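You operate a simulated robot arm through the tools that you are given. There is no shell and no other tool.

Carry out the task below with a simulated robot arm. There is one attempt and no reset: what you move stays moved.

JOB
Set out maize in the teal bowl and oil in the cream dish.
Fine: each about half full; maize from its tin, oil from the red squeeze bottle; tin and bottle back, lid on the tin. Set down upright: maize tin, red squeeze bottle.
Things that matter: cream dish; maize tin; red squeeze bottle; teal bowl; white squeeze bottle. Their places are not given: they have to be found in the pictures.

Only the result counts: the job must be done as asked and must still hold three seconds after the hand-in. Knocking over, shifting, dropping, spilling or breaking anything else fails it. A push-on lid holds only when it is set on centred and level and pressed home; a screw cap is set on level and turned clockwise until tight.

ROBOT AND FRAMES
A 7-joint arm with a two-finger parallel gripper, fixed in place. Base frame: the origin is at the foot of the arm, x ahead of it, y to its left, z up. Units: m, degrees, N and s.
With the tool pointing down near the work surface it reaches from about 0.3 to 0.7 m from the base axis. Its first joint turns from -66.0 to 66.0 degrees. Payload 1.57 kg.
Tool frame: the origin (TCP) lies between the finger pads and is the grasp point; the fingertips stand 0.03 m ahead of it; z points along the fingers, y is the line along which they close. The gripper opens to 0.11 m. The fingers are 0.024 m wide and 0.012 m thick; the gripper's body (0.048 by 0.112 m) begins 0.078 m behind the TCP.
Orientation is told as [roll, pitch, yaw] about the base's x, y, z axes, in that order, counted from this pose: with the fingers straight down and closing along the base's y, the tool's x points along the base's -x, its y along +y and its z along -z.

CONTROLS
- The arm moves only by the tool jog_arm. Its argument "increments" is a list that holds one entry, the list of rows, each a list of 7 numbers: the gripper command, from -1 (shut) to 1 (fully open), values between in proportion, then the shift along the tool's x, y, z in m, then the turn, a rotation vector about the tool's x, y, z in degrees. In form: [[[jaw, tx, ty, tz, ax, ay, az], ...]]. A call has 1 to 20 rows; each row is the pose to reach, as a shift and turn from the pose commanded when the call began, along the tool's axes at that moment. Rows are played at 5 a second. More than 0.05 m and 8.6 degrees between two rows, or a gripper value outside its range, and nothing of the call is played. Where a pose cannot be reached the arm comes as near as it can. A force on the tool above 40 N (or 10 N above the force at the start of the call, whichever is more), or a blocked arm, ends the call early, and 0.2 s more pass. The fingers move at their own pace (about 0.108 m/s each) and stop on an object; they squeeze with about 43 N. The grip force told is the motor's: it shows also when the fingers shut on nothing. Time passes only in rows, and 0.2 s behind the last, so rows that repeat a pose let the fingers close. It gives the time, the measured TCP pose, the force on the tool (base axes), the opening and the grip force at its end, in the units of the frame above (readings bear some noise), with the torque about the TCP (base axes, N m) and any sound that the robot's microphone picked up.
- Cameras (640 x 400 px; columns grow to the right, rows downward): "scene" is fixed at [0.1802, -0.4007, 1.4086]; the picture's right is [0.67, -0.75, 0.00], its down [-0.38, -0.34, -0.86] and it looks along [0.64, 0.57, -0.51] (base axes); focal length 249 px, centre (320, 200). "wrist" rides on the gripper at [0.07, 0.016, -0.141] in the tool frame; the picture's right is [-0.23, 0.97, 0.00], its down [-0.85, -0.20, -0.48] and it looks along [-0.47, -0.11, 0.88] (tool axes); focal length 222 px, centre (320, 200).
- capture(camera): a new picture of that camera. It takes no simulated time.
- measure_at(camera, pixels): for up to 12 pixels [column, row] of the newest picture of that camera ("zoom" is the newest enlarged one), the place [x, y, z] in the base frame of the surface seen there, good to about 0.003 m. It takes no simulated time.
- zoom(camera, box): a new picture of the part [left, top, right, bottom] of that camera's present view, enlarged. It takes no simulated time.
- finish_job(): hands the job in; it is judged then, once.

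Unless the task says otherwise, let go and move clear before handing in.

The tools are called after "Call:" as name(argument=value, ...) on one line, values as JSON. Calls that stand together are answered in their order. jog_arm: Moves the arm, as the interface text tells. Its arguments: {"type":"object","properties":{"increments":{"type":"array"}},"required":["increments"]} The other tools are called the same way: capture (camera) takes a picture; measure_at (camera, pixels) gives the place of the surface under pixels of a picture; zoom (camera, box) takes an enlarged picture of a part of a camera's view; finish_job () hands the job in.

At the start:

```text
time: 0.0
ee_pos: [0.3495, 0.0251, 1.298]
tool_rot: [0.0, 0.0, 0.0]
wrist_force: [-0.1, 0.0, 1.0]
torque: [0.01, 0.03, 0.0]
opening: 0.1102
gripper_force: 0.2
```

scene: 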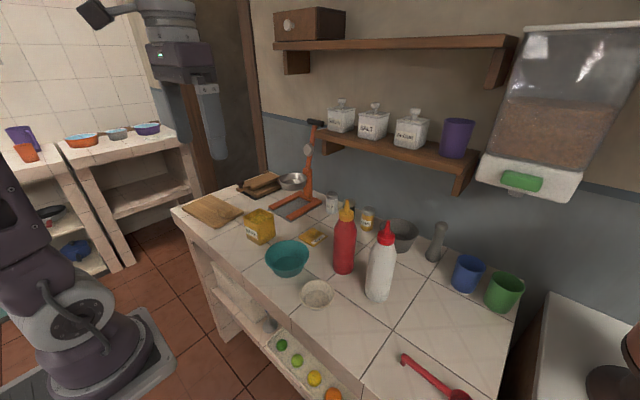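
wrist: 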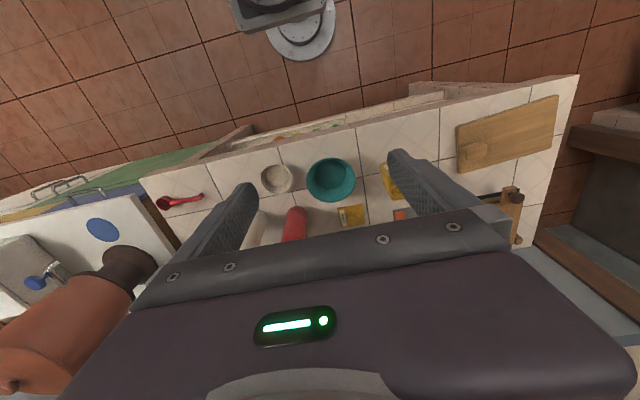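

The scene picture shows a yellow tin near (259,227), a teal bowl at (287,258), a cream dish at (317,294), a red bottle at (345,240) and a white bottle at (381,265). I'll zoom in on them for detail before moving.

Call:
zoom(camera="scene", box=[230, 170, 430, 320])

Call:
zoom(camera="wrist", box=[140, 80, 560, 260])

Call:
measure_at(camera="scene", pixels=[[259, 215], [259, 235], [287, 262], [317, 298], [345, 240], [346, 205], [381, 265], [387, 228], [240, 260], [300, 240], [330, 320], [400, 320]])

```text
2.67 times, centred on (330, 245) of scene
```

zoom: 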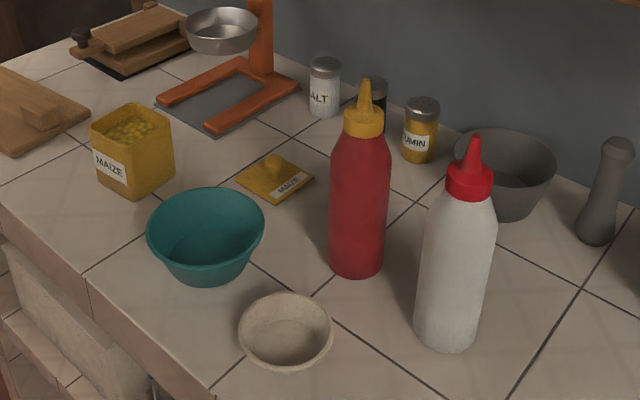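

```text
1.52 times, centred on (350, 170) of wrist
```

zoom: 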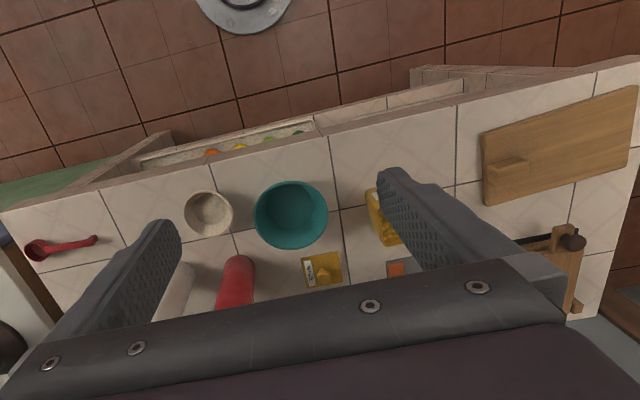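

```text
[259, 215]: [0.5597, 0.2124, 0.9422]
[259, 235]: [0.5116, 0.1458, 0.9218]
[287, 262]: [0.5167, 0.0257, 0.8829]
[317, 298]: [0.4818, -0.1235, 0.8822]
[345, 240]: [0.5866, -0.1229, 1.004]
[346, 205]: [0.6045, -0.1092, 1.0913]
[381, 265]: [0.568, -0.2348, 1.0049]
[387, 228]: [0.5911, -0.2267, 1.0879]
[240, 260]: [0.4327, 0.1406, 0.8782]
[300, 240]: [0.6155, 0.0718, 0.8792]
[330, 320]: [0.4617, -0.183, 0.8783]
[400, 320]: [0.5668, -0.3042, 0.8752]
```

The tin is open with maize showing, and its lid with a knob lies at about (313,237). I'll measure the edges of the tin, bowl, dish, lid and bottle in the zoomed picture.

Call:
zoom(camera="scene", box=[235, 190, 335, 280])

Call:
measure_at(camera="scene", pixels=[[265, 260], [287, 242], [308, 250], [287, 278], [300, 293], [332, 293], [317, 281], [317, 306], [317, 295], [262, 212], [247, 213], [273, 213]])

```text
4.44 times, centred on (285, 235) of scene
```

zoom: 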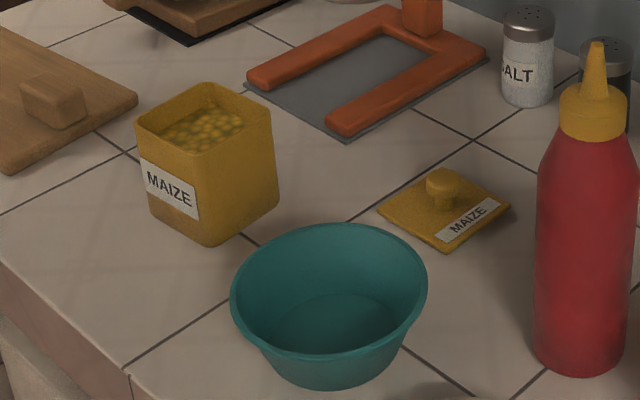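

```text
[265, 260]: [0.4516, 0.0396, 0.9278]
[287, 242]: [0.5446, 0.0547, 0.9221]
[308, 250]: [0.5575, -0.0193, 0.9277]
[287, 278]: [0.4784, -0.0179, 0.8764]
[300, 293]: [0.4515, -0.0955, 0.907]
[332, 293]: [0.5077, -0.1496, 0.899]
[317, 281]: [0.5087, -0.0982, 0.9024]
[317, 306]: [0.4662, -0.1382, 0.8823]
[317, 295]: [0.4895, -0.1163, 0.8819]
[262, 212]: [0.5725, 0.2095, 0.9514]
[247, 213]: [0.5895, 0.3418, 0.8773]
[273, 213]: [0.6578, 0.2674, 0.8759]
```

Call:
measure_at(camera="zoom", pixels=[[136, 122], [208, 84], [270, 98], [202, 152], [200, 135], [215, 120], [207, 240], [277, 200], [150, 200], [235, 100], [170, 140], [240, 125]])

Call:
measure_at(camera="zoom", pixels=[[442, 178], [380, 210], [445, 248], [508, 206], [470, 180], [420, 215], [232, 290], [425, 290], [330, 225], [330, 355], [330, 320], [330, 384]])

```text
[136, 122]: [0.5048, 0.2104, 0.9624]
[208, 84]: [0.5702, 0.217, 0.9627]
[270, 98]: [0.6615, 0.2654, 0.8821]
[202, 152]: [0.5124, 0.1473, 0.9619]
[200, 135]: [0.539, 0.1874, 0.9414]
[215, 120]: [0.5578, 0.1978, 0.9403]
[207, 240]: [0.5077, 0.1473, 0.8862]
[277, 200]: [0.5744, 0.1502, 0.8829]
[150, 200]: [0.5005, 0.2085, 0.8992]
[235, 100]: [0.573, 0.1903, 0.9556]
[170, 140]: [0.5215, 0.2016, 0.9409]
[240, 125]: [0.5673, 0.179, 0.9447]
```

```text
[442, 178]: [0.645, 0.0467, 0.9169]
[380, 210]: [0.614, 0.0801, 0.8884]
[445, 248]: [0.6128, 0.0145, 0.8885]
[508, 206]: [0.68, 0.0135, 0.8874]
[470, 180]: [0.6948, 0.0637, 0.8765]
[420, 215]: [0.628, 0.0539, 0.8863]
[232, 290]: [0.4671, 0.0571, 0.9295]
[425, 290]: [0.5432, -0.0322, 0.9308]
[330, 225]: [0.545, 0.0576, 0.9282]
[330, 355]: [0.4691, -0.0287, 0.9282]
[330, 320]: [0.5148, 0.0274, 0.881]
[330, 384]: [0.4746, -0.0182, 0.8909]
```

The tin stands at about (0.54, 0.18) with its rim at z 0.963, the bowl rim centre is near (0.507, 0.013), and the lid is at (0.647, 0.047). Next I'll measure the bottles and dish, and check what surrounds the arm.

Call:
zoom(camera="scene", box=[290, 190, 420, 320])

Call:
measure_at(camera="scene", pixels=[[100, 320], [100, 370], [20, 220], [200, 140], [180, 50], [310, 150], [455, 155], [340, 150], [170, 211], [215, 290], [470, 390], [400, 180]])

```text
3.08 times, centred on (355, 255) of scene
```

zoom: 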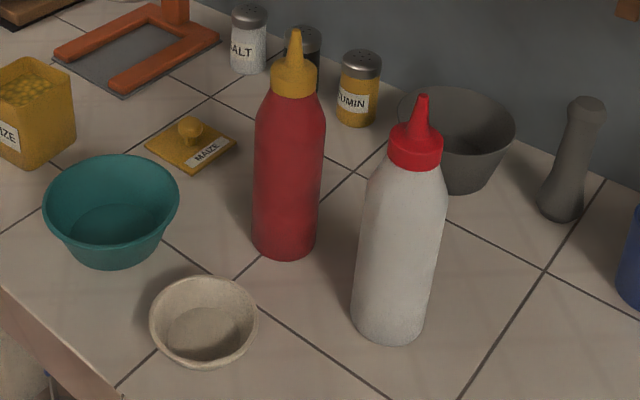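

```text
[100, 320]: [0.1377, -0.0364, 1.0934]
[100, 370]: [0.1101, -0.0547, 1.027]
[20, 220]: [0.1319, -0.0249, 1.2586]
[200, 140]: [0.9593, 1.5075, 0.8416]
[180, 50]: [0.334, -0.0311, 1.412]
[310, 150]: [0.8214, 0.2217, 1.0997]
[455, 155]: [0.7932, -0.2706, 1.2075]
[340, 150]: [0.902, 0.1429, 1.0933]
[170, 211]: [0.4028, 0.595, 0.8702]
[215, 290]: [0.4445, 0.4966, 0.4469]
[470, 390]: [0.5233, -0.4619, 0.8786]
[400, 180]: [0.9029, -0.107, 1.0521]
```

The dark arm near (100,320) is my own, mounted around z 1.0 on its pedestal. Now I'll measure the bottle and dish outlines in the newest zoom.

Call:
measure_at(camera="zoom", pixels=[[296, 34], [292, 60], [292, 90], [275, 80], [313, 80], [290, 130], [258, 130], [322, 130], [285, 200], [256, 220], [314, 220], [284, 256]])

Call:
measure_at(camera="zoom", pixels=[[152, 318], [256, 318], [205, 278], [205, 362], [205, 330], [180, 350], [230, 345], [422, 98], [415, 150], [395, 250], [390, 340], [430, 280]])

```text
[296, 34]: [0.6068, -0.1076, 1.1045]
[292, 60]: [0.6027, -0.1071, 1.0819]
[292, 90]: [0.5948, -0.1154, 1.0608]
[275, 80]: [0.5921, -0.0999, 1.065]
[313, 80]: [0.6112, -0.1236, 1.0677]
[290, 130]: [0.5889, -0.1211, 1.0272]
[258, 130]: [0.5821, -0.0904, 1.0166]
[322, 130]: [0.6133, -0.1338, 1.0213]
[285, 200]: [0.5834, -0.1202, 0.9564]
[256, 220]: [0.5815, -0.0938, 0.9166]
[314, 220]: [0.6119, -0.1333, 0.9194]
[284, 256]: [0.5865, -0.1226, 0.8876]
```

```text
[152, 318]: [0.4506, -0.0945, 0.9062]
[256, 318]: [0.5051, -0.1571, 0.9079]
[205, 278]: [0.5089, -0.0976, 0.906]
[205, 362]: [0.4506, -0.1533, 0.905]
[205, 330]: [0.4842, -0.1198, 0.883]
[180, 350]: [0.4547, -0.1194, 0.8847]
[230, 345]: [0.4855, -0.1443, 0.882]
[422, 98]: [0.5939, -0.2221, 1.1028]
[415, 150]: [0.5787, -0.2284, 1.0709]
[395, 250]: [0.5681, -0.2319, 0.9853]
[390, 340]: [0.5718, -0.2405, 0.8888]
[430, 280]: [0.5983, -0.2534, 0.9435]
```

The red bottle axis is near (0.605, -0.106) with its tip at z 1.105, and the dish is centred near (0.479, -0.126) with its rim at z 0.907. I'll move in free space towards the tin's front while pitching the tool to point forward and down, which also tests reachability.

Call:
jog_arm(increments=[[[1, -0.006, 0.02, 0.025, 0, -7.5, 0], [1, -0.013, 0.04, 0.05, 0, -15, 0], [1, -0.019, 0.06, 0.075, 0, -22.5, 0], [1, -0.025, 0.08, 0.1, 0, -30, 0], [1, -0.031, 0.1, 0.125, 0, -37.5, 0], [1, -0.038, 0.12, 0.15, 0, -45, 0], [1, -0.044, 0.14, 0.175, 0, -52.5, 0], [1, -0.05, 0.157, 0.198, 0, -60, 0], [1, -0.05, 0.157, 0.198, 0, -60, 0]]])

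```text
time: 2.0
ee_pos: [0.3993, 0.1824, 1.1002]
tool_rot: [0.0, -60.2, 0.0]
wrist_force: [-0.8, -0.5, -0.6]
torque: [0.02, 0.02, 0.04]
opening: 0.11
gripper_force: 0.0
```

The pose was reached at pitch -60. Before holding anything, I'll rehearse the pouring roll (about base x) at height, to check the joint limits.

Call:
jog_arm(increments=[[[1, -0.0068, -0.008, 0.0018, -4, 0, 6.928], [1, -0.0137, -0.016, 0.0037, -8, 0, 13.856], [1, -0.0205, -0.024, 0.0055, -12, 0, 20.785], [1, -0.0273, -0.032, 0.0073, -16, 0, 27.713], [1, -0.0342, -0.04, 0.0092, -20, 0, 34.641], [1, -0.041, -0.048, 0.011, -24, 0, 41.569], [1, -0.0478, -0.056, 0.0128, -28, 0, 48.497], [1, -0.0546, -0.064, 0.0146, -32, 0, 55.426], [1, -0.0615, -0.072, 0.0165, -36, 0, 62.354], [1, -0.0683, -0.08, 0.0183, -40, 0, 69.282], [1, -0.0683, -0.08, 0.0183, -44, 0, 76.21], [1, -0.0683, -0.08, 0.0183, -48, 0, 83.138], [1, -0.0683, -0.08, 0.0183, -52, 0, 90.067], [1, -0.0683, -0.08, 0.0183, -56, 0, 96.995], [1, -0.0683, -0.08, 0.0183, -60, 0, 103.923], [1, -0.0683, -0.08, 0.0183, -60, 0, 103.923]]])

Call:
capture(camera="scene")

Call:
capture(camera="wrist")

```text
time: 5.4
ee_pos: [0.5365, 0.0695, 1.1622]
tool_rot: [106.2, 25.7, -56.2]
wrist_force: [0.6, 0.3, -0.8]
torque: [0.03, 0.01, 0.03]
opening: 0.11
gripper_force: 0.1
out of reach, approached as far as the arm can: row 2, 3, 4, 5, 6, 7, 8, 9, 10, 11, 12, 13, 14, 15, 16
```

```text
taken
```

scene: 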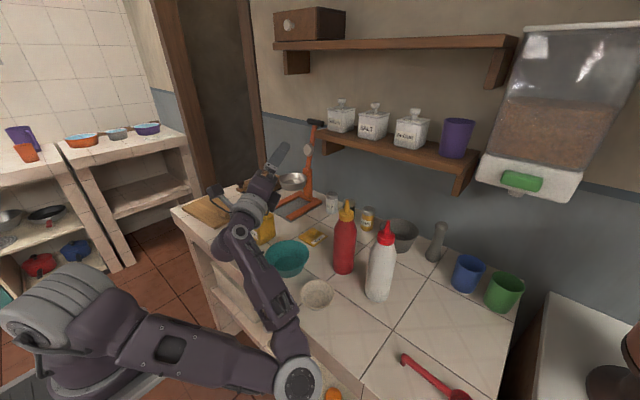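

```text
taken
```

wrist: 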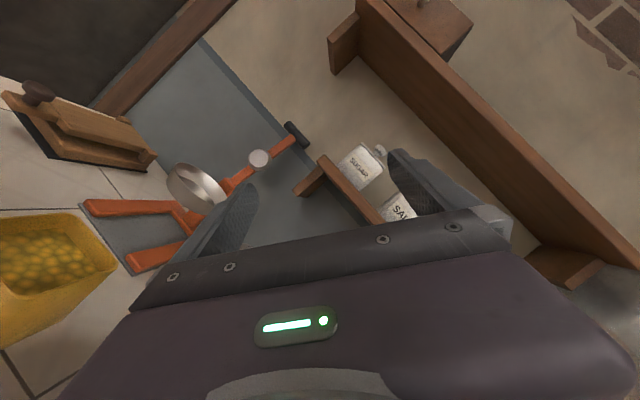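

The orientation was reached but the position was not: TCP ended at x 0.537 instead of 0.45, so a horizontal tool needs more distance from the base. The elbow now appears near (298,380), so I'll check how close it is to the counter.

Call:
measure_at(camera="scene", pixels=[[298, 378], [290, 345], [265, 290], [240, 235], [250, 205], [262, 185], [165, 350], [215, 360], [280, 155], [318, 375], [300, 398], [225, 245]])

```text
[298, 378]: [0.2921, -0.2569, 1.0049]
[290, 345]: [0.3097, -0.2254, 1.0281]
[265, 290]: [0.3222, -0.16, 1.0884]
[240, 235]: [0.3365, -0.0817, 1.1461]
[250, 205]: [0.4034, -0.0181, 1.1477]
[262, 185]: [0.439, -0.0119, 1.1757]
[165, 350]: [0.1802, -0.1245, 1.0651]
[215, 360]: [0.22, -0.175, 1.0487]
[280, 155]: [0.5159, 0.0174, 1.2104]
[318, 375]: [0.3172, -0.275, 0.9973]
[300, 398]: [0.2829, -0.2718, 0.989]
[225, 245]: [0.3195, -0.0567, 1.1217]
```

The elbow is at about (0.29, -0.26, 1.0), clear of the counter items. I'll try stepping to a candidate pour position (about 0.52, 0.06, 1.08) while keeping this orientation, to see what is reachable.

Call:
jog_arm(increments=[[[1, -0.0318, -0.0135, 0.0086, 0, 0, 0], [1, -0.0635, -0.0271, 0.0172, 0, 0, 0], [1, -0.0953, -0.0406, 0.0258, 0, 0, 0], [1, -0.0953, -0.0406, 0.0258, 0, 0, 0]]])

```text
time: 6.4
ee_pos: [0.6133, 0.0385, 1.0978]
tool_rot: [106.1, 25.6, -56.4]
wrist_force: [-1.0, 0.6, 0.0]
torque: [-0.02, -0.02, -0.01]
opening: 0.1102
gripper_force: 0.1
out of reach, approached as far as the arm can: row 2, 3, 4
```

The increments count from the reached pose, so I overshot to x 0.613. I'll try stepping back to (0.52, 0.06, 1.08).

Call:
jog_arm(increments=[[[1, 0.0179, -0.0085, -0.0254, 0, 0, 0], [1, 0.0358, -0.0171, -0.0509, 0, 0, 0], [1, 0.0537, -0.0256, -0.0763, 0, 0, 0], [1, 0.0537, -0.0256, -0.0763, 0, 0, 0]]])

```text
time: 7.4
ee_pos: [0.5499, 0.0619, 1.0739]
tool_rot: [106.2, 25.7, -56.4]
wrist_force: [-0.3, 0.2, -1.6]
torque: [-0.02, -0.02, 0.0]
opening: 0.1101
gripper_force: 0.1
out of reach, approached as far as the arm can: row 1, 2, 3, 4
```

At this orientation x cannot get below about 0.55. I'll test yawing the pour pose +30 degrees about the vertical, which moves the wrist sideways, while aiming at (0.50, 0.045, 1.06).

Call:
jog_arm(increments=[[[1, 0, 0, 0, 3.25, 6.5, 1.875], [1, 0, 0, 0, 6.5, 13, 3.75], [1, 0.002, -0.0012, -0.018, 9.75, 19.5, 5.625], [1, 0.004, -0.0024, -0.036, 13, 26, 7.5], [1, 0.0062, -0.0036, -0.0542, 13, 26, 7.5], [1, 0.0062, -0.0036, -0.0542, 13, 26, 7.5]]])

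```text
time: 8.8
ee_pos: [0.5001, 0.0465, 1.0592]
tool_rot: [106.1, 25.7, -26.3]
wrist_force: [0.4, 0.1, 0.2]
torque: [-0.03, 0.01, -0.03]
opening: 0.1101
gripper_force: 0.1
```

That pose is reachable: (0.500, 0.0465, 1.059) with yaw +30 and roll 120. I'll now unwind to the pre-grasp orientation in two steps, moving up and out first.

Call:
jog_arm(increments=[[[1, -0.0012, 0.012, 0.0206, -3.25, -6.5, -1.875], [1, -0.0025, 0.024, 0.0413, -6.5, -13, -3.75], [1, -0.0037, 0.036, 0.062, -9.75, -19.5, -5.625], [1, -0.0049, 0.0479, 0.0826, -13, -26, -7.5], [1, -0.0049, 0.0479, 0.0826, -13, -26, -7.5]]])

```text
time: 10.0
ee_pos: [0.5574, 0.0885, 1.1189]
tool_rot: [106.1, 25.6, -56.3]
wrist_force: [-1.4, 0.8, 0.4]
torque: [0.01, 0.01, 0.0]
opening: 0.1102
gripper_force: 0.0
```

Unwinding the roll now while moving to (0.48, 0.182, 1.07) in front of and above the tin.

Call:
jog_arm(increments=[[[1, 0.0058, -0.0059, -0.0026, 4, 0, -6.928], [1, 0.0117, -0.0119, -0.0052, 8, 0, -13.856], [1, 0.0175, -0.0178, -0.0078, 12, 0, -20.785], [1, 0.0234, -0.0238, -0.0103, 16, 0, -27.713], [1, 0.0292, -0.0297, -0.0129, 20, 0, -34.641], [1, 0.035, -0.0357, -0.0155, 24, 0, -41.569], [1, 0.0409, -0.0416, -0.0181, 28, 0, -48.497], [1, 0.0467, -0.0476, -0.0207, 32, 0, -55.426], [1, 0.0526, -0.0535, -0.0233, 36, 0, -62.354], [1, 0.0584, -0.0595, -0.0259, 40, 0, -69.282], [1, 0.0642, -0.0654, -0.0285, 44, 0, -76.21], [1, 0.0701, -0.0714, -0.031, 48, 0, -83.138], [1, 0.0759, -0.0773, -0.0336, 52, 0, -90.067], [1, 0.0818, -0.0833, -0.0362, 56, 0, -96.995], [1, 0.0876, -0.0892, -0.0388, 60, 0, -103.923], [1, 0.0876, -0.0892, -0.0388, 60, 0, -103.923]]])

Call:
capture(camera="wrist")

Call:
capture(camera="scene")

```text
time: 13.4
ee_pos: [0.4827, 0.1834, 1.0708]
tool_rot: [-0.1, -60.0, 0.1]
wrist_force: [0.1, -0.1, -0.4]
torque: [-0.03, 0.01, 0.0]
opening: 0.1101
gripper_force: 0.0
```

```text
taken
```

wrist: 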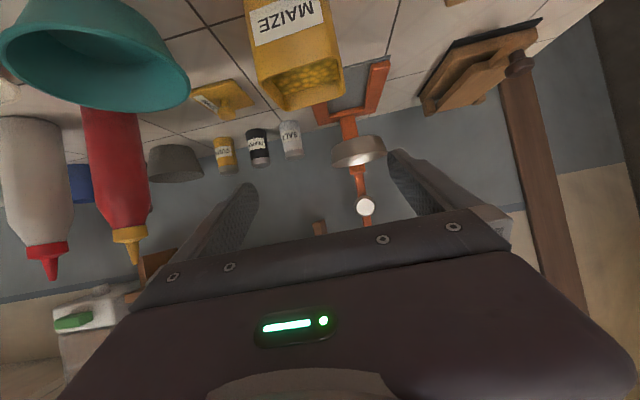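

```text
taken
```

scene: 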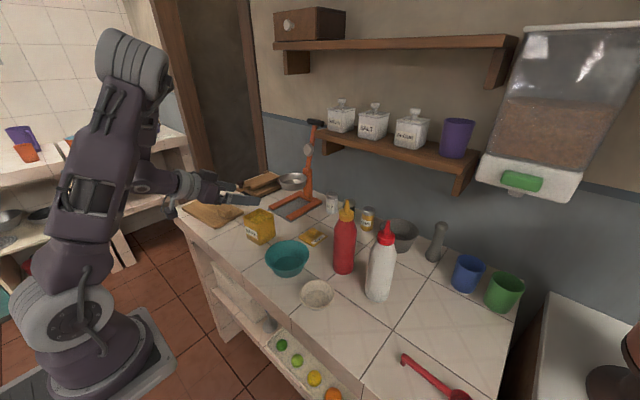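

The arm is now elbow-up with a clear view of the tin (wrist pixels about (295,50)). I'll measure the tin corners from the wrist camera to refine its yaw and centre.

Call:
zoom(camera="wrist", box=[190, 0, 390, 125])

```text
3.20 times, centred on (290, 62) of wrist
```

zoom: 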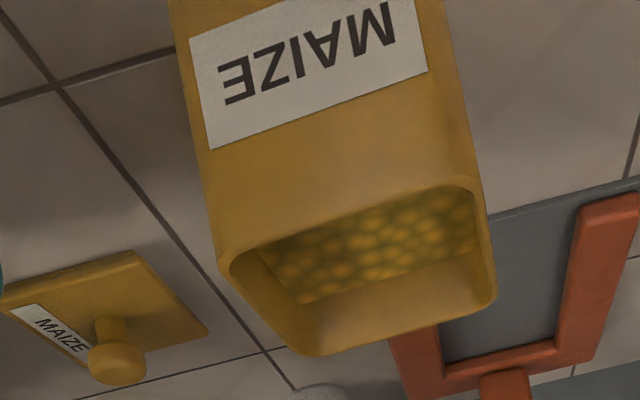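

Call:
measure_at(camera="zoom", pixels=[[228, 258], [470, 185], [490, 300], [308, 350], [350, 225], [265, 305], [400, 328], [485, 240], [370, 255], [300, 280], [440, 225], [350, 190]])

Call:
measure_at(camera="zoom", pixels=[[195, 100], [450, 60], [210, 200], [460, 150], [320, 160], [135, 255], [205, 330], [8, 300], [118, 365], [110, 330], [60, 290], [100, 280]])

```text
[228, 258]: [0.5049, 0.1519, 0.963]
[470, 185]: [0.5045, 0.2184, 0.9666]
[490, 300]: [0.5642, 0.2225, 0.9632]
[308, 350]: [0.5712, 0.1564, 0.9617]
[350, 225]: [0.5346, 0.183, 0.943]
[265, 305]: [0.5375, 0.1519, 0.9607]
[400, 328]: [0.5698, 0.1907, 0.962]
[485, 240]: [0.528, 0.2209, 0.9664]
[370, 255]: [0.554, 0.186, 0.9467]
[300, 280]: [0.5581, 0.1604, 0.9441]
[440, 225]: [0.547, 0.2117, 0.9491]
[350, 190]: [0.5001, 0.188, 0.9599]
```

```text
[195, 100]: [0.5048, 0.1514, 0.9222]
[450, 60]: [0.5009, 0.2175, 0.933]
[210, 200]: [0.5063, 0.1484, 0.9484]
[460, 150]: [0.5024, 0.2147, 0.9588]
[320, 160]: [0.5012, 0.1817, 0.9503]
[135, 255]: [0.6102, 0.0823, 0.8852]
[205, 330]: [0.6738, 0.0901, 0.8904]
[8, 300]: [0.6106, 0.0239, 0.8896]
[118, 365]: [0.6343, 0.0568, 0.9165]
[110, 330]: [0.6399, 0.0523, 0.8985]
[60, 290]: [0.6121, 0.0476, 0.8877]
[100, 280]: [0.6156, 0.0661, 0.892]
```

The tin's front face is at x about 0.502 with roughly +3.5 degrees of yaw and its centre near (0.537, 0.184). I'll move above it with matching yaw and descend until the fingertips are near the rim, then check.

Call:
jog_arm(increments=[[[1, -0.013, 0.0003, 0.0225, -1.5, 0, -0.88], [1, -0.026, 0.0006, 0.045, -3.03, 0, -1.75], [1, 0.0086, 0.0006, 0.065, -3.03, 0, -1.75], [1, 0.0303, 0.0006, 0.0775, -3.03, 0, -1.75], [1, 0.0303, 0.0006, 0.0775, -3.03, 0, -1.75]]])

Call:
capture(camera="wrist")

Call:
zoom(camera="scene", box=[180, 150, 340, 290])

```text
time: 14.6
ee_pos: [0.5347, 0.1826, 1.0058]
tool_rot: [0.0, -60.1, 3.5]
wrist_force: [-0.2, -0.1, 0.4]
torque: [-0.01, 0.03, 0.02]
opening: 0.1099
gripper_force: 0.1
```

```text
taken
```

wrist: 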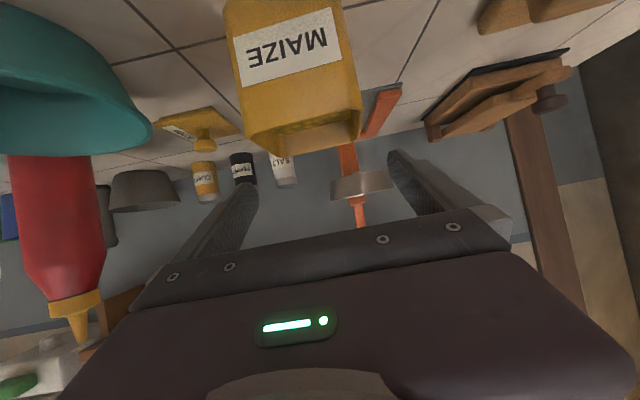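

```text
2.86 times, centred on (260, 220) of scene
```

zoom: 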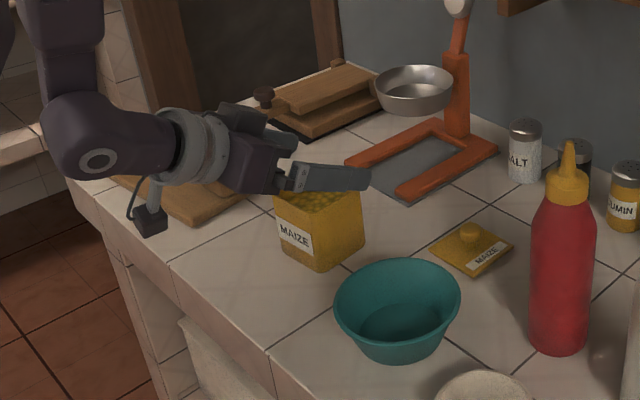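

The fingers straddle the tin cleanly. The wrist camera body hangs low at zoom (150,220), so I'll measure it and the counter edge before descending.

Call:
measure_at(camera="zoom", pixels=[[150, 220], [140, 215], [150, 238], [165, 255], [120, 240], [185, 270], [320, 180], [300, 170], [345, 180], [280, 210], [365, 200], [318, 265]])

```text
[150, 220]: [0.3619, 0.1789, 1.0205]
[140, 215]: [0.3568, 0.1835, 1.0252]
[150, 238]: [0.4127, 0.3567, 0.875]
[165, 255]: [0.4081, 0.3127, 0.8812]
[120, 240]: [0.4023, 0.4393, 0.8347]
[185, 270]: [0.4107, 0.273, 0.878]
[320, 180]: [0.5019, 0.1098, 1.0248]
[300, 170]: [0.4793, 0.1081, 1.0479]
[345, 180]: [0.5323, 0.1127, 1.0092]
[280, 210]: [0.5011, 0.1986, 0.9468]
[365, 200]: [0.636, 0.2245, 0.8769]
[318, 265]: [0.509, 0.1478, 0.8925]
```

The camera body will end at about x 0.36, in front of the counter edge at x 0.41, so it clears. I'll descend to z 0.918 and close on the tin.

Call:
jog_arm(increments=[[[1, 0.0254, 0, 0.0147, 0, 0, 0], [1, 0.0508, 0, 0.0293, 0, 0, 0], [1, 0.0762, 0, 0.044, 0, 0, 0], [1, 0.0762, 0, 0.044, 0, 0, 0], [0.4, 0.0762, 0, 0.044, 0, 0, 0], [0, 0.0762, 0, 0.044, 0, 0, 0], [-1, 0.0762, 0, 0.044, 0, 0, 0], [-1, 0.0762, 0, 0.044, 0, 0, 0]]])

Call:
capture(camera="wrist")

```text
time: 16.4
ee_pos: [0.5343, 0.1826, 0.9174]
tool_rot: [0.0, -60.0, 3.5]
wrist_force: [0.0, 0.2, 0.2]
torque: [0.07, -0.02, 0.04]
opening: 0.074
gripper_force: 43.0
```

```text
taken
```

wrist: 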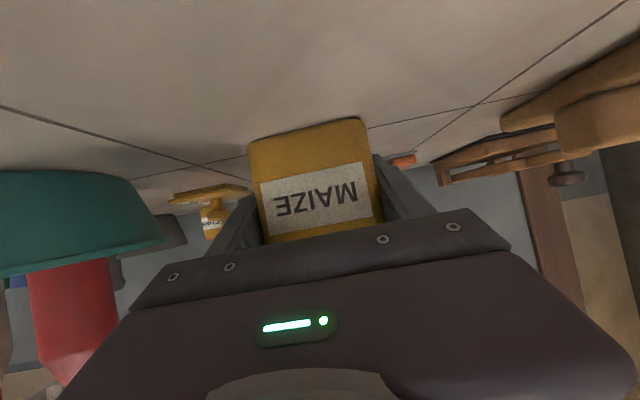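

The tin is gripped at opening 0.074 with 43 N. I'll lift it straight up slowly and check the held weight.

Call:
jog_arm(increments=[[[-1, -0.0087, 0, -0.005, 0, 0, 0], [-1, -0.026, 0, -0.015, 0, 0, 0], [-1, -0.052, 0, -0.03, 0, 0, 0], [-1, -0.078, 0, -0.045, 0, 0, 0], [-1, -0.1039, 0, -0.06, 0, 0, 0], [-1, -0.1039, 0, -0.06, 0, 0, 0]]])

Call:
zoom(camera="scene", box=[180, 130, 340, 290])

```text
time: 17.8
ee_pos: [0.5351, 0.183, 1.0375]
tool_rot: [0.0, -60.0, 3.5]
wrist_force: [-0.1, 0.5, -2.8]
torque: [-0.03, 0.01, -0.01]
opening: 0.074
gripper_force: 42.8
```

```text
2.50 times, centred on (260, 210) of scene
```

zoom: 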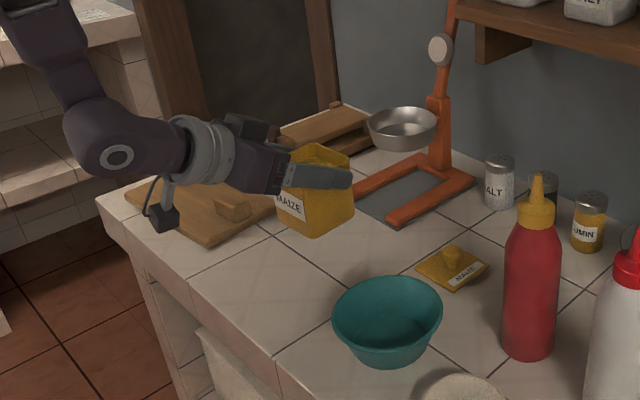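

The tin is held level and weighs about 2.8 N, which I can use as a gauge. I'll carry it upright towards the bowl, yawing to +30 degrees, and stop at about (0.471, 0.075, 1.05).

Call:
jog_arm(increments=[[[-1, 0.0041, -0.0173, -0.0112, -3.83, 0, -2.21], [-1, 0.0081, -0.0346, -0.0224, -7.65, 0, -4.42], [-1, 0.0122, -0.052, -0.0337, -11.48, 0, -6.63], [-1, 0.0163, -0.0693, -0.0449, -15.3, 0, -8.83], [-1, 0.0203, -0.0866, -0.0561, -19.13, 0, -11.04], [-1, 0.0244, -0.1039, -0.0673, -22.95, 0, -13.25], [-1, 0.0244, -0.1039, -0.0673, -22.95, 0, -13.25]]])

Call:
capture(camera="wrist")

Call:
zoom(camera="scene", box=[200, 150, 380, 310])

```text
time: 19.4
ee_pos: [0.5037, 0.1358, 1.0317]
tool_rot: [-1.1, -58.5, 16.5]
wrist_force: [-0.3, -0.1, -2.9]
torque: [-0.02, 0.01, -0.02]
opening: 0.0733
gripper_force: 43.0
out of reach, approached as far as the arm can: row 3, 4, 5, 6, 7
```

```text
taken
```

wrist: 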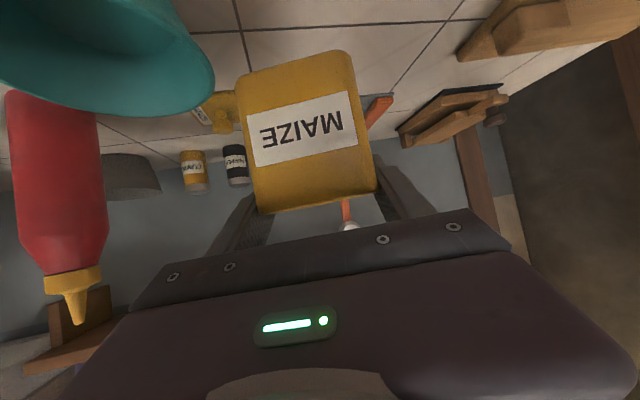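

```text
2.50 times, centred on (290, 230) of scene
```

zoom: 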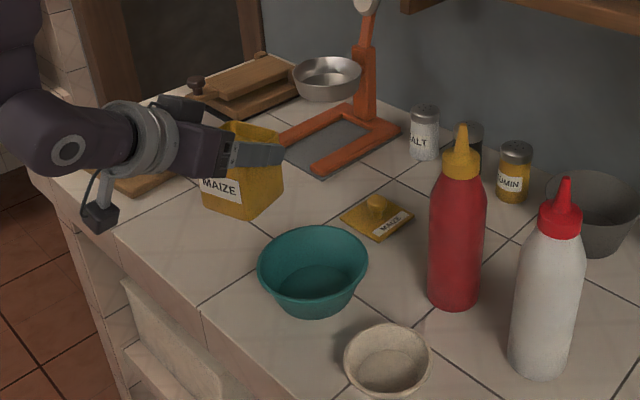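

The carry stopped at (0.504, 0.136): with the hand behind the tin, the bowl is too close to the base. I'll go back and instead swing the hand around to the tin's left side (yaw negative) for the pour.

Call:
jog_arm(increments=[[[-1, -0.0127, 0.0121, 0.0092, 3.33, -0.46, 2.26], [-1, -0.0253, 0.0241, 0.0184, 6.67, -0.91, 4.53], [-1, -0.038, 0.0362, 0.0276, 10.0, -1.37, 6.79], [-1, -0.038, 0.0362, 0.0276, 10.0, -1.37, 6.79]]])

```text
time: 20.4
ee_pos: [0.5358, 0.1834, 1.0488]
tool_rot: [0.3, -59.9, 3.2]
wrist_force: [0.2, -0.9, -3.2]
torque: [0.02, 0.02, -0.02]
opening: 0.0738
gripper_force: 43.2
```

Back over the tin's home spot, still level. Now I'll swing the yaw to about -80 degrees upright at z 1.06 while moving slightly towards the bowl.

Call:
jog_arm(increments=[[[-1, -0.002, -0.0064, 0.0012, 7.2, 0, 4.16], [-1, -0.0039, -0.0128, 0.0025, 14.41, 0, 8.32], [-1, -0.0059, -0.0193, 0.0037, 21.61, 0, 12.48], [-1, -0.0079, -0.0257, 0.0049, 28.82, 0, 16.64], [-1, -0.0099, -0.0321, 0.0062, 36.02, 0, 20.8], [-1, -0.0118, -0.0385, 0.0074, 43.23, 0, 24.96], [-1, -0.0138, -0.0449, 0.0086, 50.43, 0, 29.12], [-1, -0.0158, -0.0514, 0.0098, 57.64, 0, 33.28], [-1, -0.0177, -0.0578, 0.0111, 64.84, 0, 37.44], [-1, -0.0197, -0.0642, 0.0123, 72.05, 0, 41.6], [-1, -0.0197, -0.0642, 0.0123, 72.05, 0, 41.6]]])

Call:
capture(camera="scene")

Call:
capture(camera="wrist")

```text
time: 22.8
ee_pos: [0.5593, 0.1213, 1.0586]
tool_rot: [0.0, -59.8, -79.9]
wrist_force: [0.1, -0.9, -2.4]
torque: [0.02, 0.0, 0.02]
opening: 0.0736
gripper_force: 42.9
```

```text
taken
```

scene: 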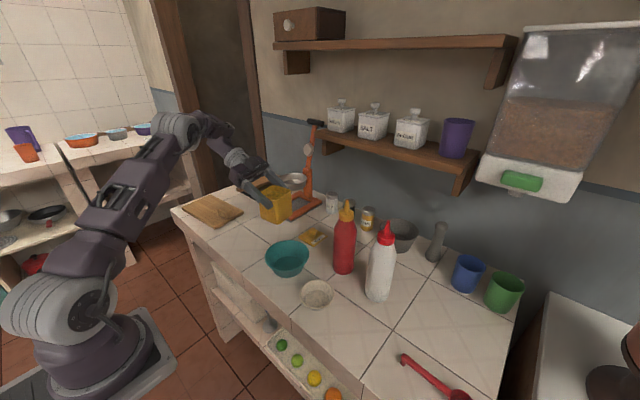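

```text
taken
```

wrist: 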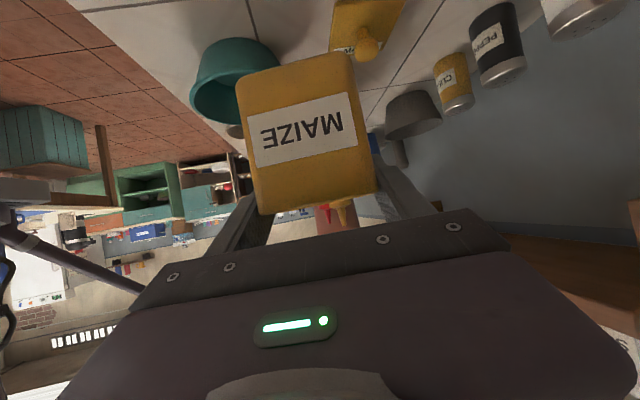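

The tin is upright at (0.559, 0.121) with yaw -80 and the hand on the left side. I'll slide it over beside the bowl, to (0.5575, 0.03, 1.06), still upright.

Call:
jog_arm(increments=[[[-1, -0.0115, -0.0045, 0.0192, 0, 0, 0], [-1, -0.0229, -0.0089, 0.0383, 0, 0, 0], [-1, -0.0344, -0.0134, 0.0575, 0, 0, 0], [-1, -0.0458, -0.0178, 0.0766, 0, 0, 0], [-1, -0.0458, -0.0178, 0.0766, 0, 0, 0]]])

Call:
zoom(camera="scene", box=[210, 140, 390, 310])

```text
time: 24.0
ee_pos: [0.5578, 0.0299, 1.0605]
tool_rot: [0.0, -59.9, -79.7]
wrist_force: [-0.3, -0.9, -3.8]
torque: [0.0, 0.02, 0.04]
opening: 0.0734
gripper_force: 43.2
```

```text
2.35 times, centred on (300, 225) of scene
```

zoom: 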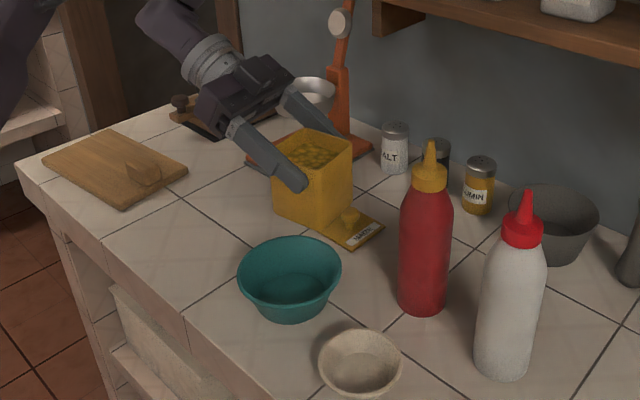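

The tin's pour lip is beside the bowl and the scene view shows the bowl clearly. I'll roll in small steps to 32 degrees, keeping the lip above the bowl, and check for any flow.

Call:
jog_arm(increments=[[[-1, 0.0068, 0.0044, 0.0084, -4, 0, 6.93], [-1, 0.0142, 0.0091, 0.0153, -8, 0, 13.86], [-1, 0.0222, 0.0139, 0.0216, -12, 0, 20.78], [-1, 0.0307, 0.0179, 0.0268, -16, 0, 27.71], [-1, 0.0307, 0.0179, 0.0268, -16, 0, 27.71]]])

Call:
zoom(camera="scene", box=[230, 170, 370, 310])

```text
time: 25.2
ee_pos: [0.5769, 0.0269, 1.0215]
tool_rot: [51.2, -47.1, -122.1]
wrist_force: [0.6, 0.3, -3.6]
torque: [-0.02, 0.05, -0.03]
opening: 0.0739
gripper_force: 43.0
```

```text
2.86 times, centred on (300, 240) of scene
```

zoom: 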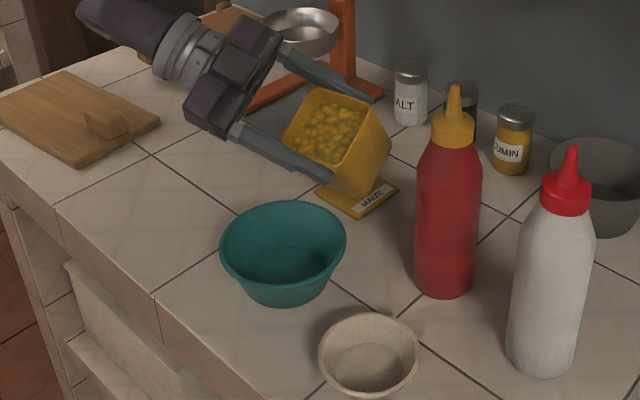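

No grains have moved at 32 degrees. I'll measure the tin's pour lip in the zoom to confirm it is over the bowl.

Call:
measure_at(camera="zoom", pixels=[[286, 148], [338, 172], [310, 160], [388, 130], [320, 92], [330, 130], [223, 240], [345, 235], [283, 202], [283, 275], [270, 170], [300, 175]])

```text
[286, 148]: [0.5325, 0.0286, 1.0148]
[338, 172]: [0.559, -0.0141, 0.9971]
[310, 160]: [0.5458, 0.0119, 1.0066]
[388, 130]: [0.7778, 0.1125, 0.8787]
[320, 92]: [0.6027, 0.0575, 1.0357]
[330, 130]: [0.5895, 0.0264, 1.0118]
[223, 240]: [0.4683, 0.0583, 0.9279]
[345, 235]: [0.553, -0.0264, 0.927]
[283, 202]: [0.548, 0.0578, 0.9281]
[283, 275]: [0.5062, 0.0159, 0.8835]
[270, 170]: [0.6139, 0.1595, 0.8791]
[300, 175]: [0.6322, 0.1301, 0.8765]
```

Some of those pixels fell on the finger. I'll take a closer zoom of the tin mouth.

Call:
zoom(camera="scene", box=[310, 195, 380, 255])

Call:
capture(camera="wrist")

```text
6.67 times, centred on (345, 225) of scene
```

zoom: 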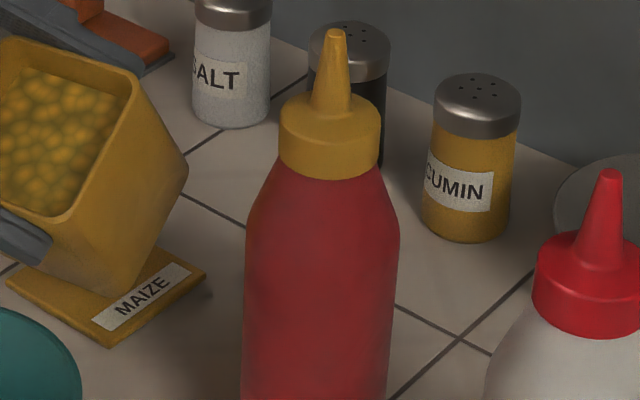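

```text
taken
```

wrist: 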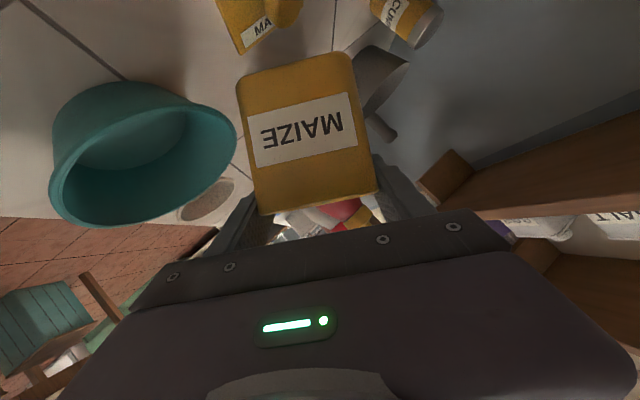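

I'll zoom on the tin mouth around scene (305,220).

Call:
zoom(camera="scene", box=[265, 190, 345, 240])

```text
8.00 times, centred on (305, 215) of scene
```

zoom: 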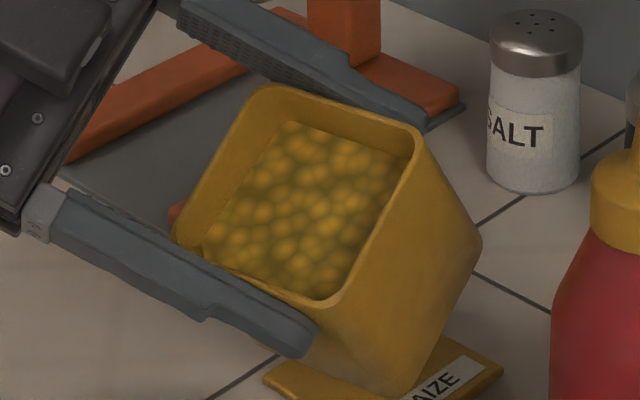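

Call:
measure_at(camera="zoom", pixels=[[255, 92], [414, 132], [178, 235], [335, 302], [300, 200], [250, 240], [350, 160], [320, 275], [200, 190], [390, 220], [400, 370], [475, 240]])

```text
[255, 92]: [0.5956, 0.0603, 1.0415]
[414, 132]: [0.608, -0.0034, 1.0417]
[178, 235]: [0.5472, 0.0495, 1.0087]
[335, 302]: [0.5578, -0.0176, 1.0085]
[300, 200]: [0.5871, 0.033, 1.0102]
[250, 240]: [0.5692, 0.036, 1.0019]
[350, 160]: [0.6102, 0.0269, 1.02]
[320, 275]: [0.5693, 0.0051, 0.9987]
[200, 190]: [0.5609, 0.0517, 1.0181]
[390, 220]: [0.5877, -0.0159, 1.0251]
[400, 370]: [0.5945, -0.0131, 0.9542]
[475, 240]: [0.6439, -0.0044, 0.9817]
```

The pour lip is actually at (0.5525, 0.016, 1.0085): the tin slid about 4 cm down in the grip during the lift and has been steady since (wrist outline unchanged at (237,75)-(258,215)). I'll recompute with the rim at TCP height, shift the lip over the bowl centre and tilt to 40 degrees.

Call:
jog_arm(increments=[[[-1, -0.008, -0.0083, -0.0066, 0, 0, 0], [-1, -0.016, -0.0166, -0.0132, 0, 0, 0], [-1, -0.016, -0.0166, -0.0132, -4, 0, 6.93], [-1, -0.016, -0.0166, -0.0132, -4, 0, 6.93]]])

Call:
zoom(camera="scene", box=[245, 190, 355, 290])

```text
time: 26.2
ee_pos: [0.5511, 0.0252, 1.0299]
tool_rot: [59.1, -41.4, -127.8]
wrist_force: [0.4, 0.1, -2.5]
torque: [-0.04, 0.13, 0.0]
opening: 0.0737
gripper_force: 42.8
```

```text
4.00 times, centred on (300, 240) of scene
```

zoom: 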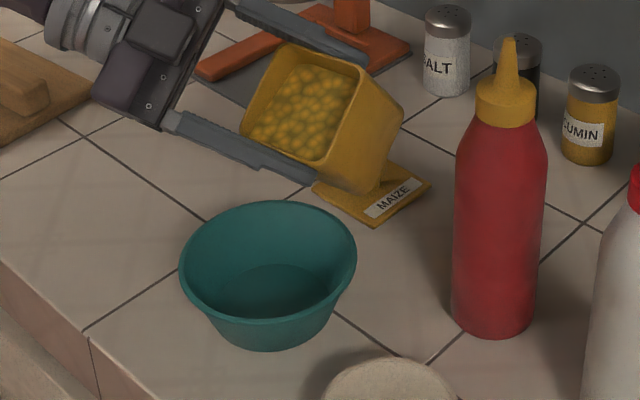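

At 40 degrees there is no flow yet. I'll verify the lip position before tilting further.

Call:
measure_at(camera="zoom", pixels=[[244, 130], [322, 163], [283, 148], [285, 45], [362, 66], [300, 110], [290, 80], [290, 135], [268, 270], [268, 300], [220, 150], [300, 175]])

```text
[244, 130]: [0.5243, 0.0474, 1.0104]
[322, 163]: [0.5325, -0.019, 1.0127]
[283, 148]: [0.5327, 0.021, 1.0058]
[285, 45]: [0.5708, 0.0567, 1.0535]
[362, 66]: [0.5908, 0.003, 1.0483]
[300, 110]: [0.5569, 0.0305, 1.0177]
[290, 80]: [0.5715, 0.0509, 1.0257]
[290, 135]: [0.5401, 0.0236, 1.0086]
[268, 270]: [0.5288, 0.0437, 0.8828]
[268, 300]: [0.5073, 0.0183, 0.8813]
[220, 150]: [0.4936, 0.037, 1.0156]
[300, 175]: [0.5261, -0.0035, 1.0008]
```

The lip is at about (0.528, 0.014, 1.011), well over the bowl. I'll tilt on to 48 degrees and check.

Call:
jog_arm(increments=[[[-1, -0.0002, -0.0012, -0.0003, -2, 0, 3.46], [-1, -0.0004, -0.0024, -0.0007, -4, 0, 6.93], [-1, -0.0004, -0.0024, -0.0007, -4, 0, 6.93]]])

Call:
zoom(camera="scene", box=[245, 190, 355, 290])

```text
time: 27.0
ee_pos: [0.5502, 0.0249, 1.0289]
tool_rot: [65.6, -35.3, -131.7]
wrist_force: [-0.2, 0.5, -3.6]
torque: [-0.04, 0.11, 0.0]
opening: 0.0734
gripper_force: 43.6
```

```text
4.00 times, centred on (300, 240) of scene
```

zoom: 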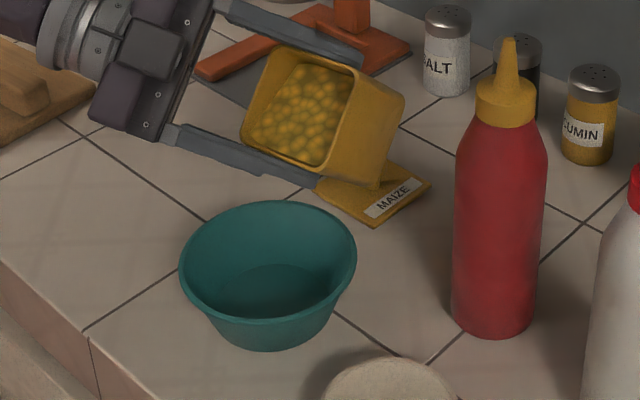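

Still no flow at 48 degrees. Tilting to 56 in two 4-degree steps.

Call:
jog_arm(increments=[[[-1, -0.0005, -0.003, -0.0008, -2, 0, 3.46], [-1, -0.0009, -0.0059, -0.0016, -4, 0, 6.93], [-1, -0.0009, -0.0059, -0.0016, -4, 0, 6.93]]])

Call:
zoom(camera="scene", box=[245, 190, 355, 290])

```text
time: 27.8
ee_pos: [0.5446, 0.0257, 1.026]
tool_rot: [71.1, -28.8, -134.6]
wrist_force: [0.2, -0.1, -2.8]
torque: [0.01, 0.11, -0.04]
opening: 0.074
gripper_force: 42.9
```

```text
4.00 times, centred on (300, 240) of scene
```

zoom: 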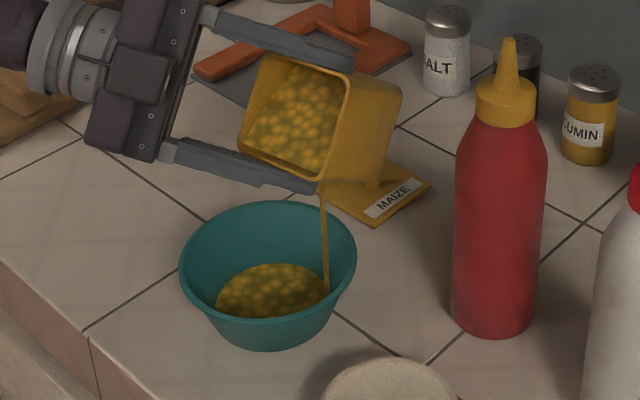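

Flow has started: a thin stream from the lip corner at (322,190) lands inside the bowl at (325,290). I'll measure the level in the bowl before letting more time pass.

Call:
measure_at(camera="zoom", pixels=[[270, 290], [240, 290], [300, 285], [270, 270], [270, 310], [326, 250], [322, 200], [325, 285], [222, 300], [322, 185], [245, 140], [330, 260]])

```text
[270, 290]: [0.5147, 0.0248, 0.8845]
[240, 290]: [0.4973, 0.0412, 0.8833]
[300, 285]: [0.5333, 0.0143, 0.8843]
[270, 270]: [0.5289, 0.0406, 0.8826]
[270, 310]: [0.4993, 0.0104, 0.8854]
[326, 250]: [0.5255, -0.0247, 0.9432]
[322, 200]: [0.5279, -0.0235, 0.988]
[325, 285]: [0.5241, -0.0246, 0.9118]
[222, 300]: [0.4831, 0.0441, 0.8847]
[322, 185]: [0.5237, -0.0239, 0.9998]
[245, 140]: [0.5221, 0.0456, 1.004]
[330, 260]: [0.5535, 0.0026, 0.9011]
```

The stream is at (0.525, -0.024), near the bowl's right side, and the level is only about z 0.8845. I'll shift the tin by (-0.015, +0.03) to bring the stream over the bowl's centre while it keeps flowing.

Call:
jog_arm(increments=[[[-1, 0.0046, -0.0027, -0.0159, 0, 0, 0], [-1, 0.0092, -0.0054, -0.0318, 0, 0, 0]]])

Call:
zoom(camera="scene", box=[245, 190, 355, 290])

```text
time: 28.4
ee_pos: [0.5299, 0.0557, 1.0248]
tool_rot: [71.3, -29.0, -134.8]
wrist_force: [0.8, -0.4, -2.9]
torque: [-0.04, 0.12, 0.03]
opening: 0.0738
gripper_force: 42.5
```

```text
4.00 times, centred on (300, 240) of scene
```

zoom: 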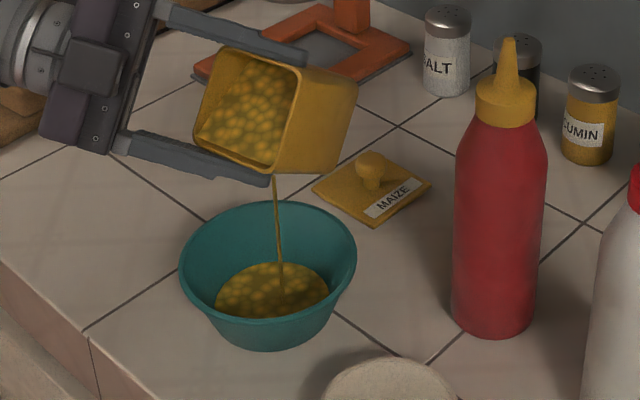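

The stream is now centred at zoom (280,270) but thin. I'll tilt 6 degrees more and wait briefly.

Call:
jog_arm(increments=[[[-1, 0, 0, 0, -1.5, 0, 2.6], [-1, 0, 0, 0, -3, 0, 5.2], [-1, 0, 0, 0, -3, 0, 5.2]]])

Call:
zoom(camera="scene", box=[245, 190, 355, 290])

Call:
measure_at(camera="zoom", pixels=[[250, 290], [300, 290], [265, 305], [290, 270], [240, 300], [278, 230], [275, 190]])

```text
time: 29.2
ee_pos: [0.5293, 0.0556, 1.0254]
tool_rot: [74.9, -23.9, -136.6]
wrist_force: [-0.1, 0.2, -3.6]
torque: [-0.01, 0.11, 0.03]
opening: 0.0741
gripper_force: 42.8
```

```text
4.00 times, centred on (300, 240) of scene
```

zoom: 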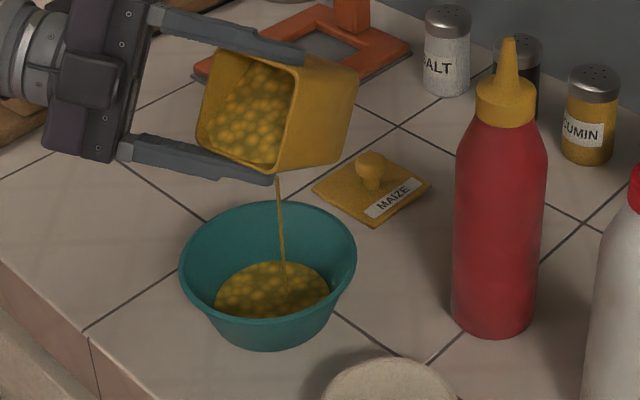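

```text
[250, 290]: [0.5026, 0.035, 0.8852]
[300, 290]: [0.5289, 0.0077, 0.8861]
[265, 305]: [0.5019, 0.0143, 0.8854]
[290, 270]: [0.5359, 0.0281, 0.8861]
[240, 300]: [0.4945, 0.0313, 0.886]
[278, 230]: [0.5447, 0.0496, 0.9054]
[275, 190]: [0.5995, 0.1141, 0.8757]
```

The level is at about z 0.886 and rising slowly; my target is roughly 0.908. I'll tilt a further 6 degrees to about 68 and wait longer.

Call:
jog_arm(increments=[[[-1, 0, 0, 0, -1.5, 0, 2.6], [-1, 0, 0, 0, -3, 0, 5.2], [-1, 0, 0, 0, -3, 0, 5.2], [-1, 0, 0, 0, -3, 0, 5.2]]])

Call:
zoom(camera="scene", box=[245, 190, 355, 290])

Call:
measure_at(camera="zoom", pixels=[[250, 290], [300, 290], [265, 305], [290, 270], [240, 300], [282, 220], [278, 180]])

```text
time: 30.2
ee_pos: [0.5298, 0.055, 1.0246]
tool_rot: [78.4, -18.8, -137.8]
wrist_force: [-0.4, 0.5, -3.0]
torque: [0.04, 0.12, 0.0]
opening: 0.0738
gripper_force: 42.9
```

```text
4.00 times, centred on (300, 240) of scene
```

zoom: 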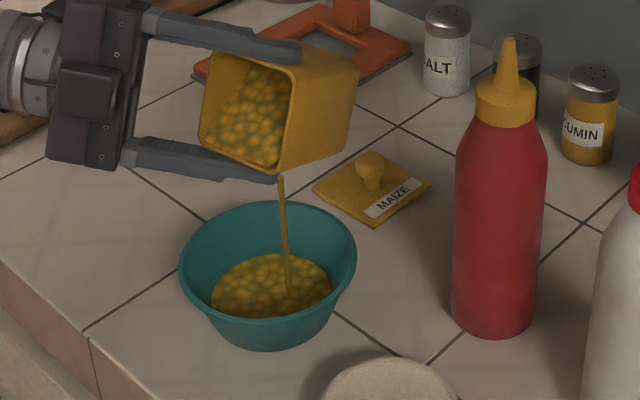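

```text
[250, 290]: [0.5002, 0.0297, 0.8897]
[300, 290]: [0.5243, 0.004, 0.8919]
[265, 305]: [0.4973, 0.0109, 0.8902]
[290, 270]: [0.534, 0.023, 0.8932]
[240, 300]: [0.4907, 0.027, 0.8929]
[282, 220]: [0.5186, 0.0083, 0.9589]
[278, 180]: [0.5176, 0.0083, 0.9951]
```

The level is now about 0.891 and the stream is centred at (0.518, 0.008). I'll hold this tilt for another second.

Call:
jog_arm(increments=[[[-1, 0, 0, 0, 0, 0, 0], [-1, 0, 0, 0, 0, 0, 0], [-1, 0, 0, 0, 0, 0, 0], [-1, 0, 0, 0, 0, 0, 0]]])

Call:
zoom(camera="scene", box=[245, 190, 355, 290])

Call:
measure_at(camera="zoom", pixels=[[250, 290], [300, 290], [265, 305], [290, 270], [240, 300], [282, 220], [278, 180]])

```text
time: 31.2
ee_pos: [0.5302, 0.0548, 1.0262]
tool_rot: [78.4, -18.7, -137.8]
wrist_force: [0.1, -0.1, -2.9]
torque: [-0.03, 0.09, 0.0]
opening: 0.0738
gripper_force: 43.4
```

```text
4.00 times, centred on (300, 240) of scene
```

zoom: 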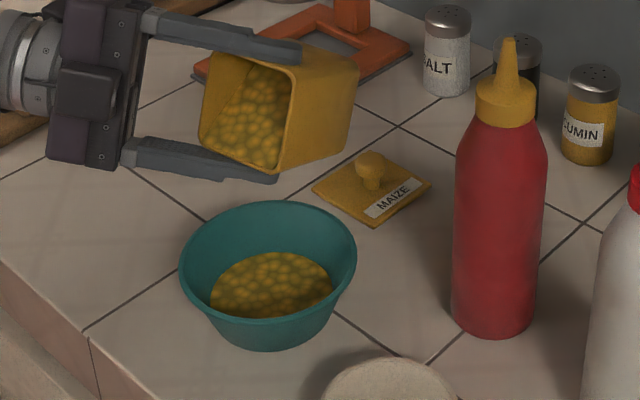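

```text
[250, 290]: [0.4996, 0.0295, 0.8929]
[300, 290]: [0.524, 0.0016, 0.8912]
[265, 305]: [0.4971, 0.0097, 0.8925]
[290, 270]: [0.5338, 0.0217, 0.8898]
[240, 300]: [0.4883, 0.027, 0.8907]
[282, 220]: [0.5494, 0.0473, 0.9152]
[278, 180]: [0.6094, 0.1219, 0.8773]
```

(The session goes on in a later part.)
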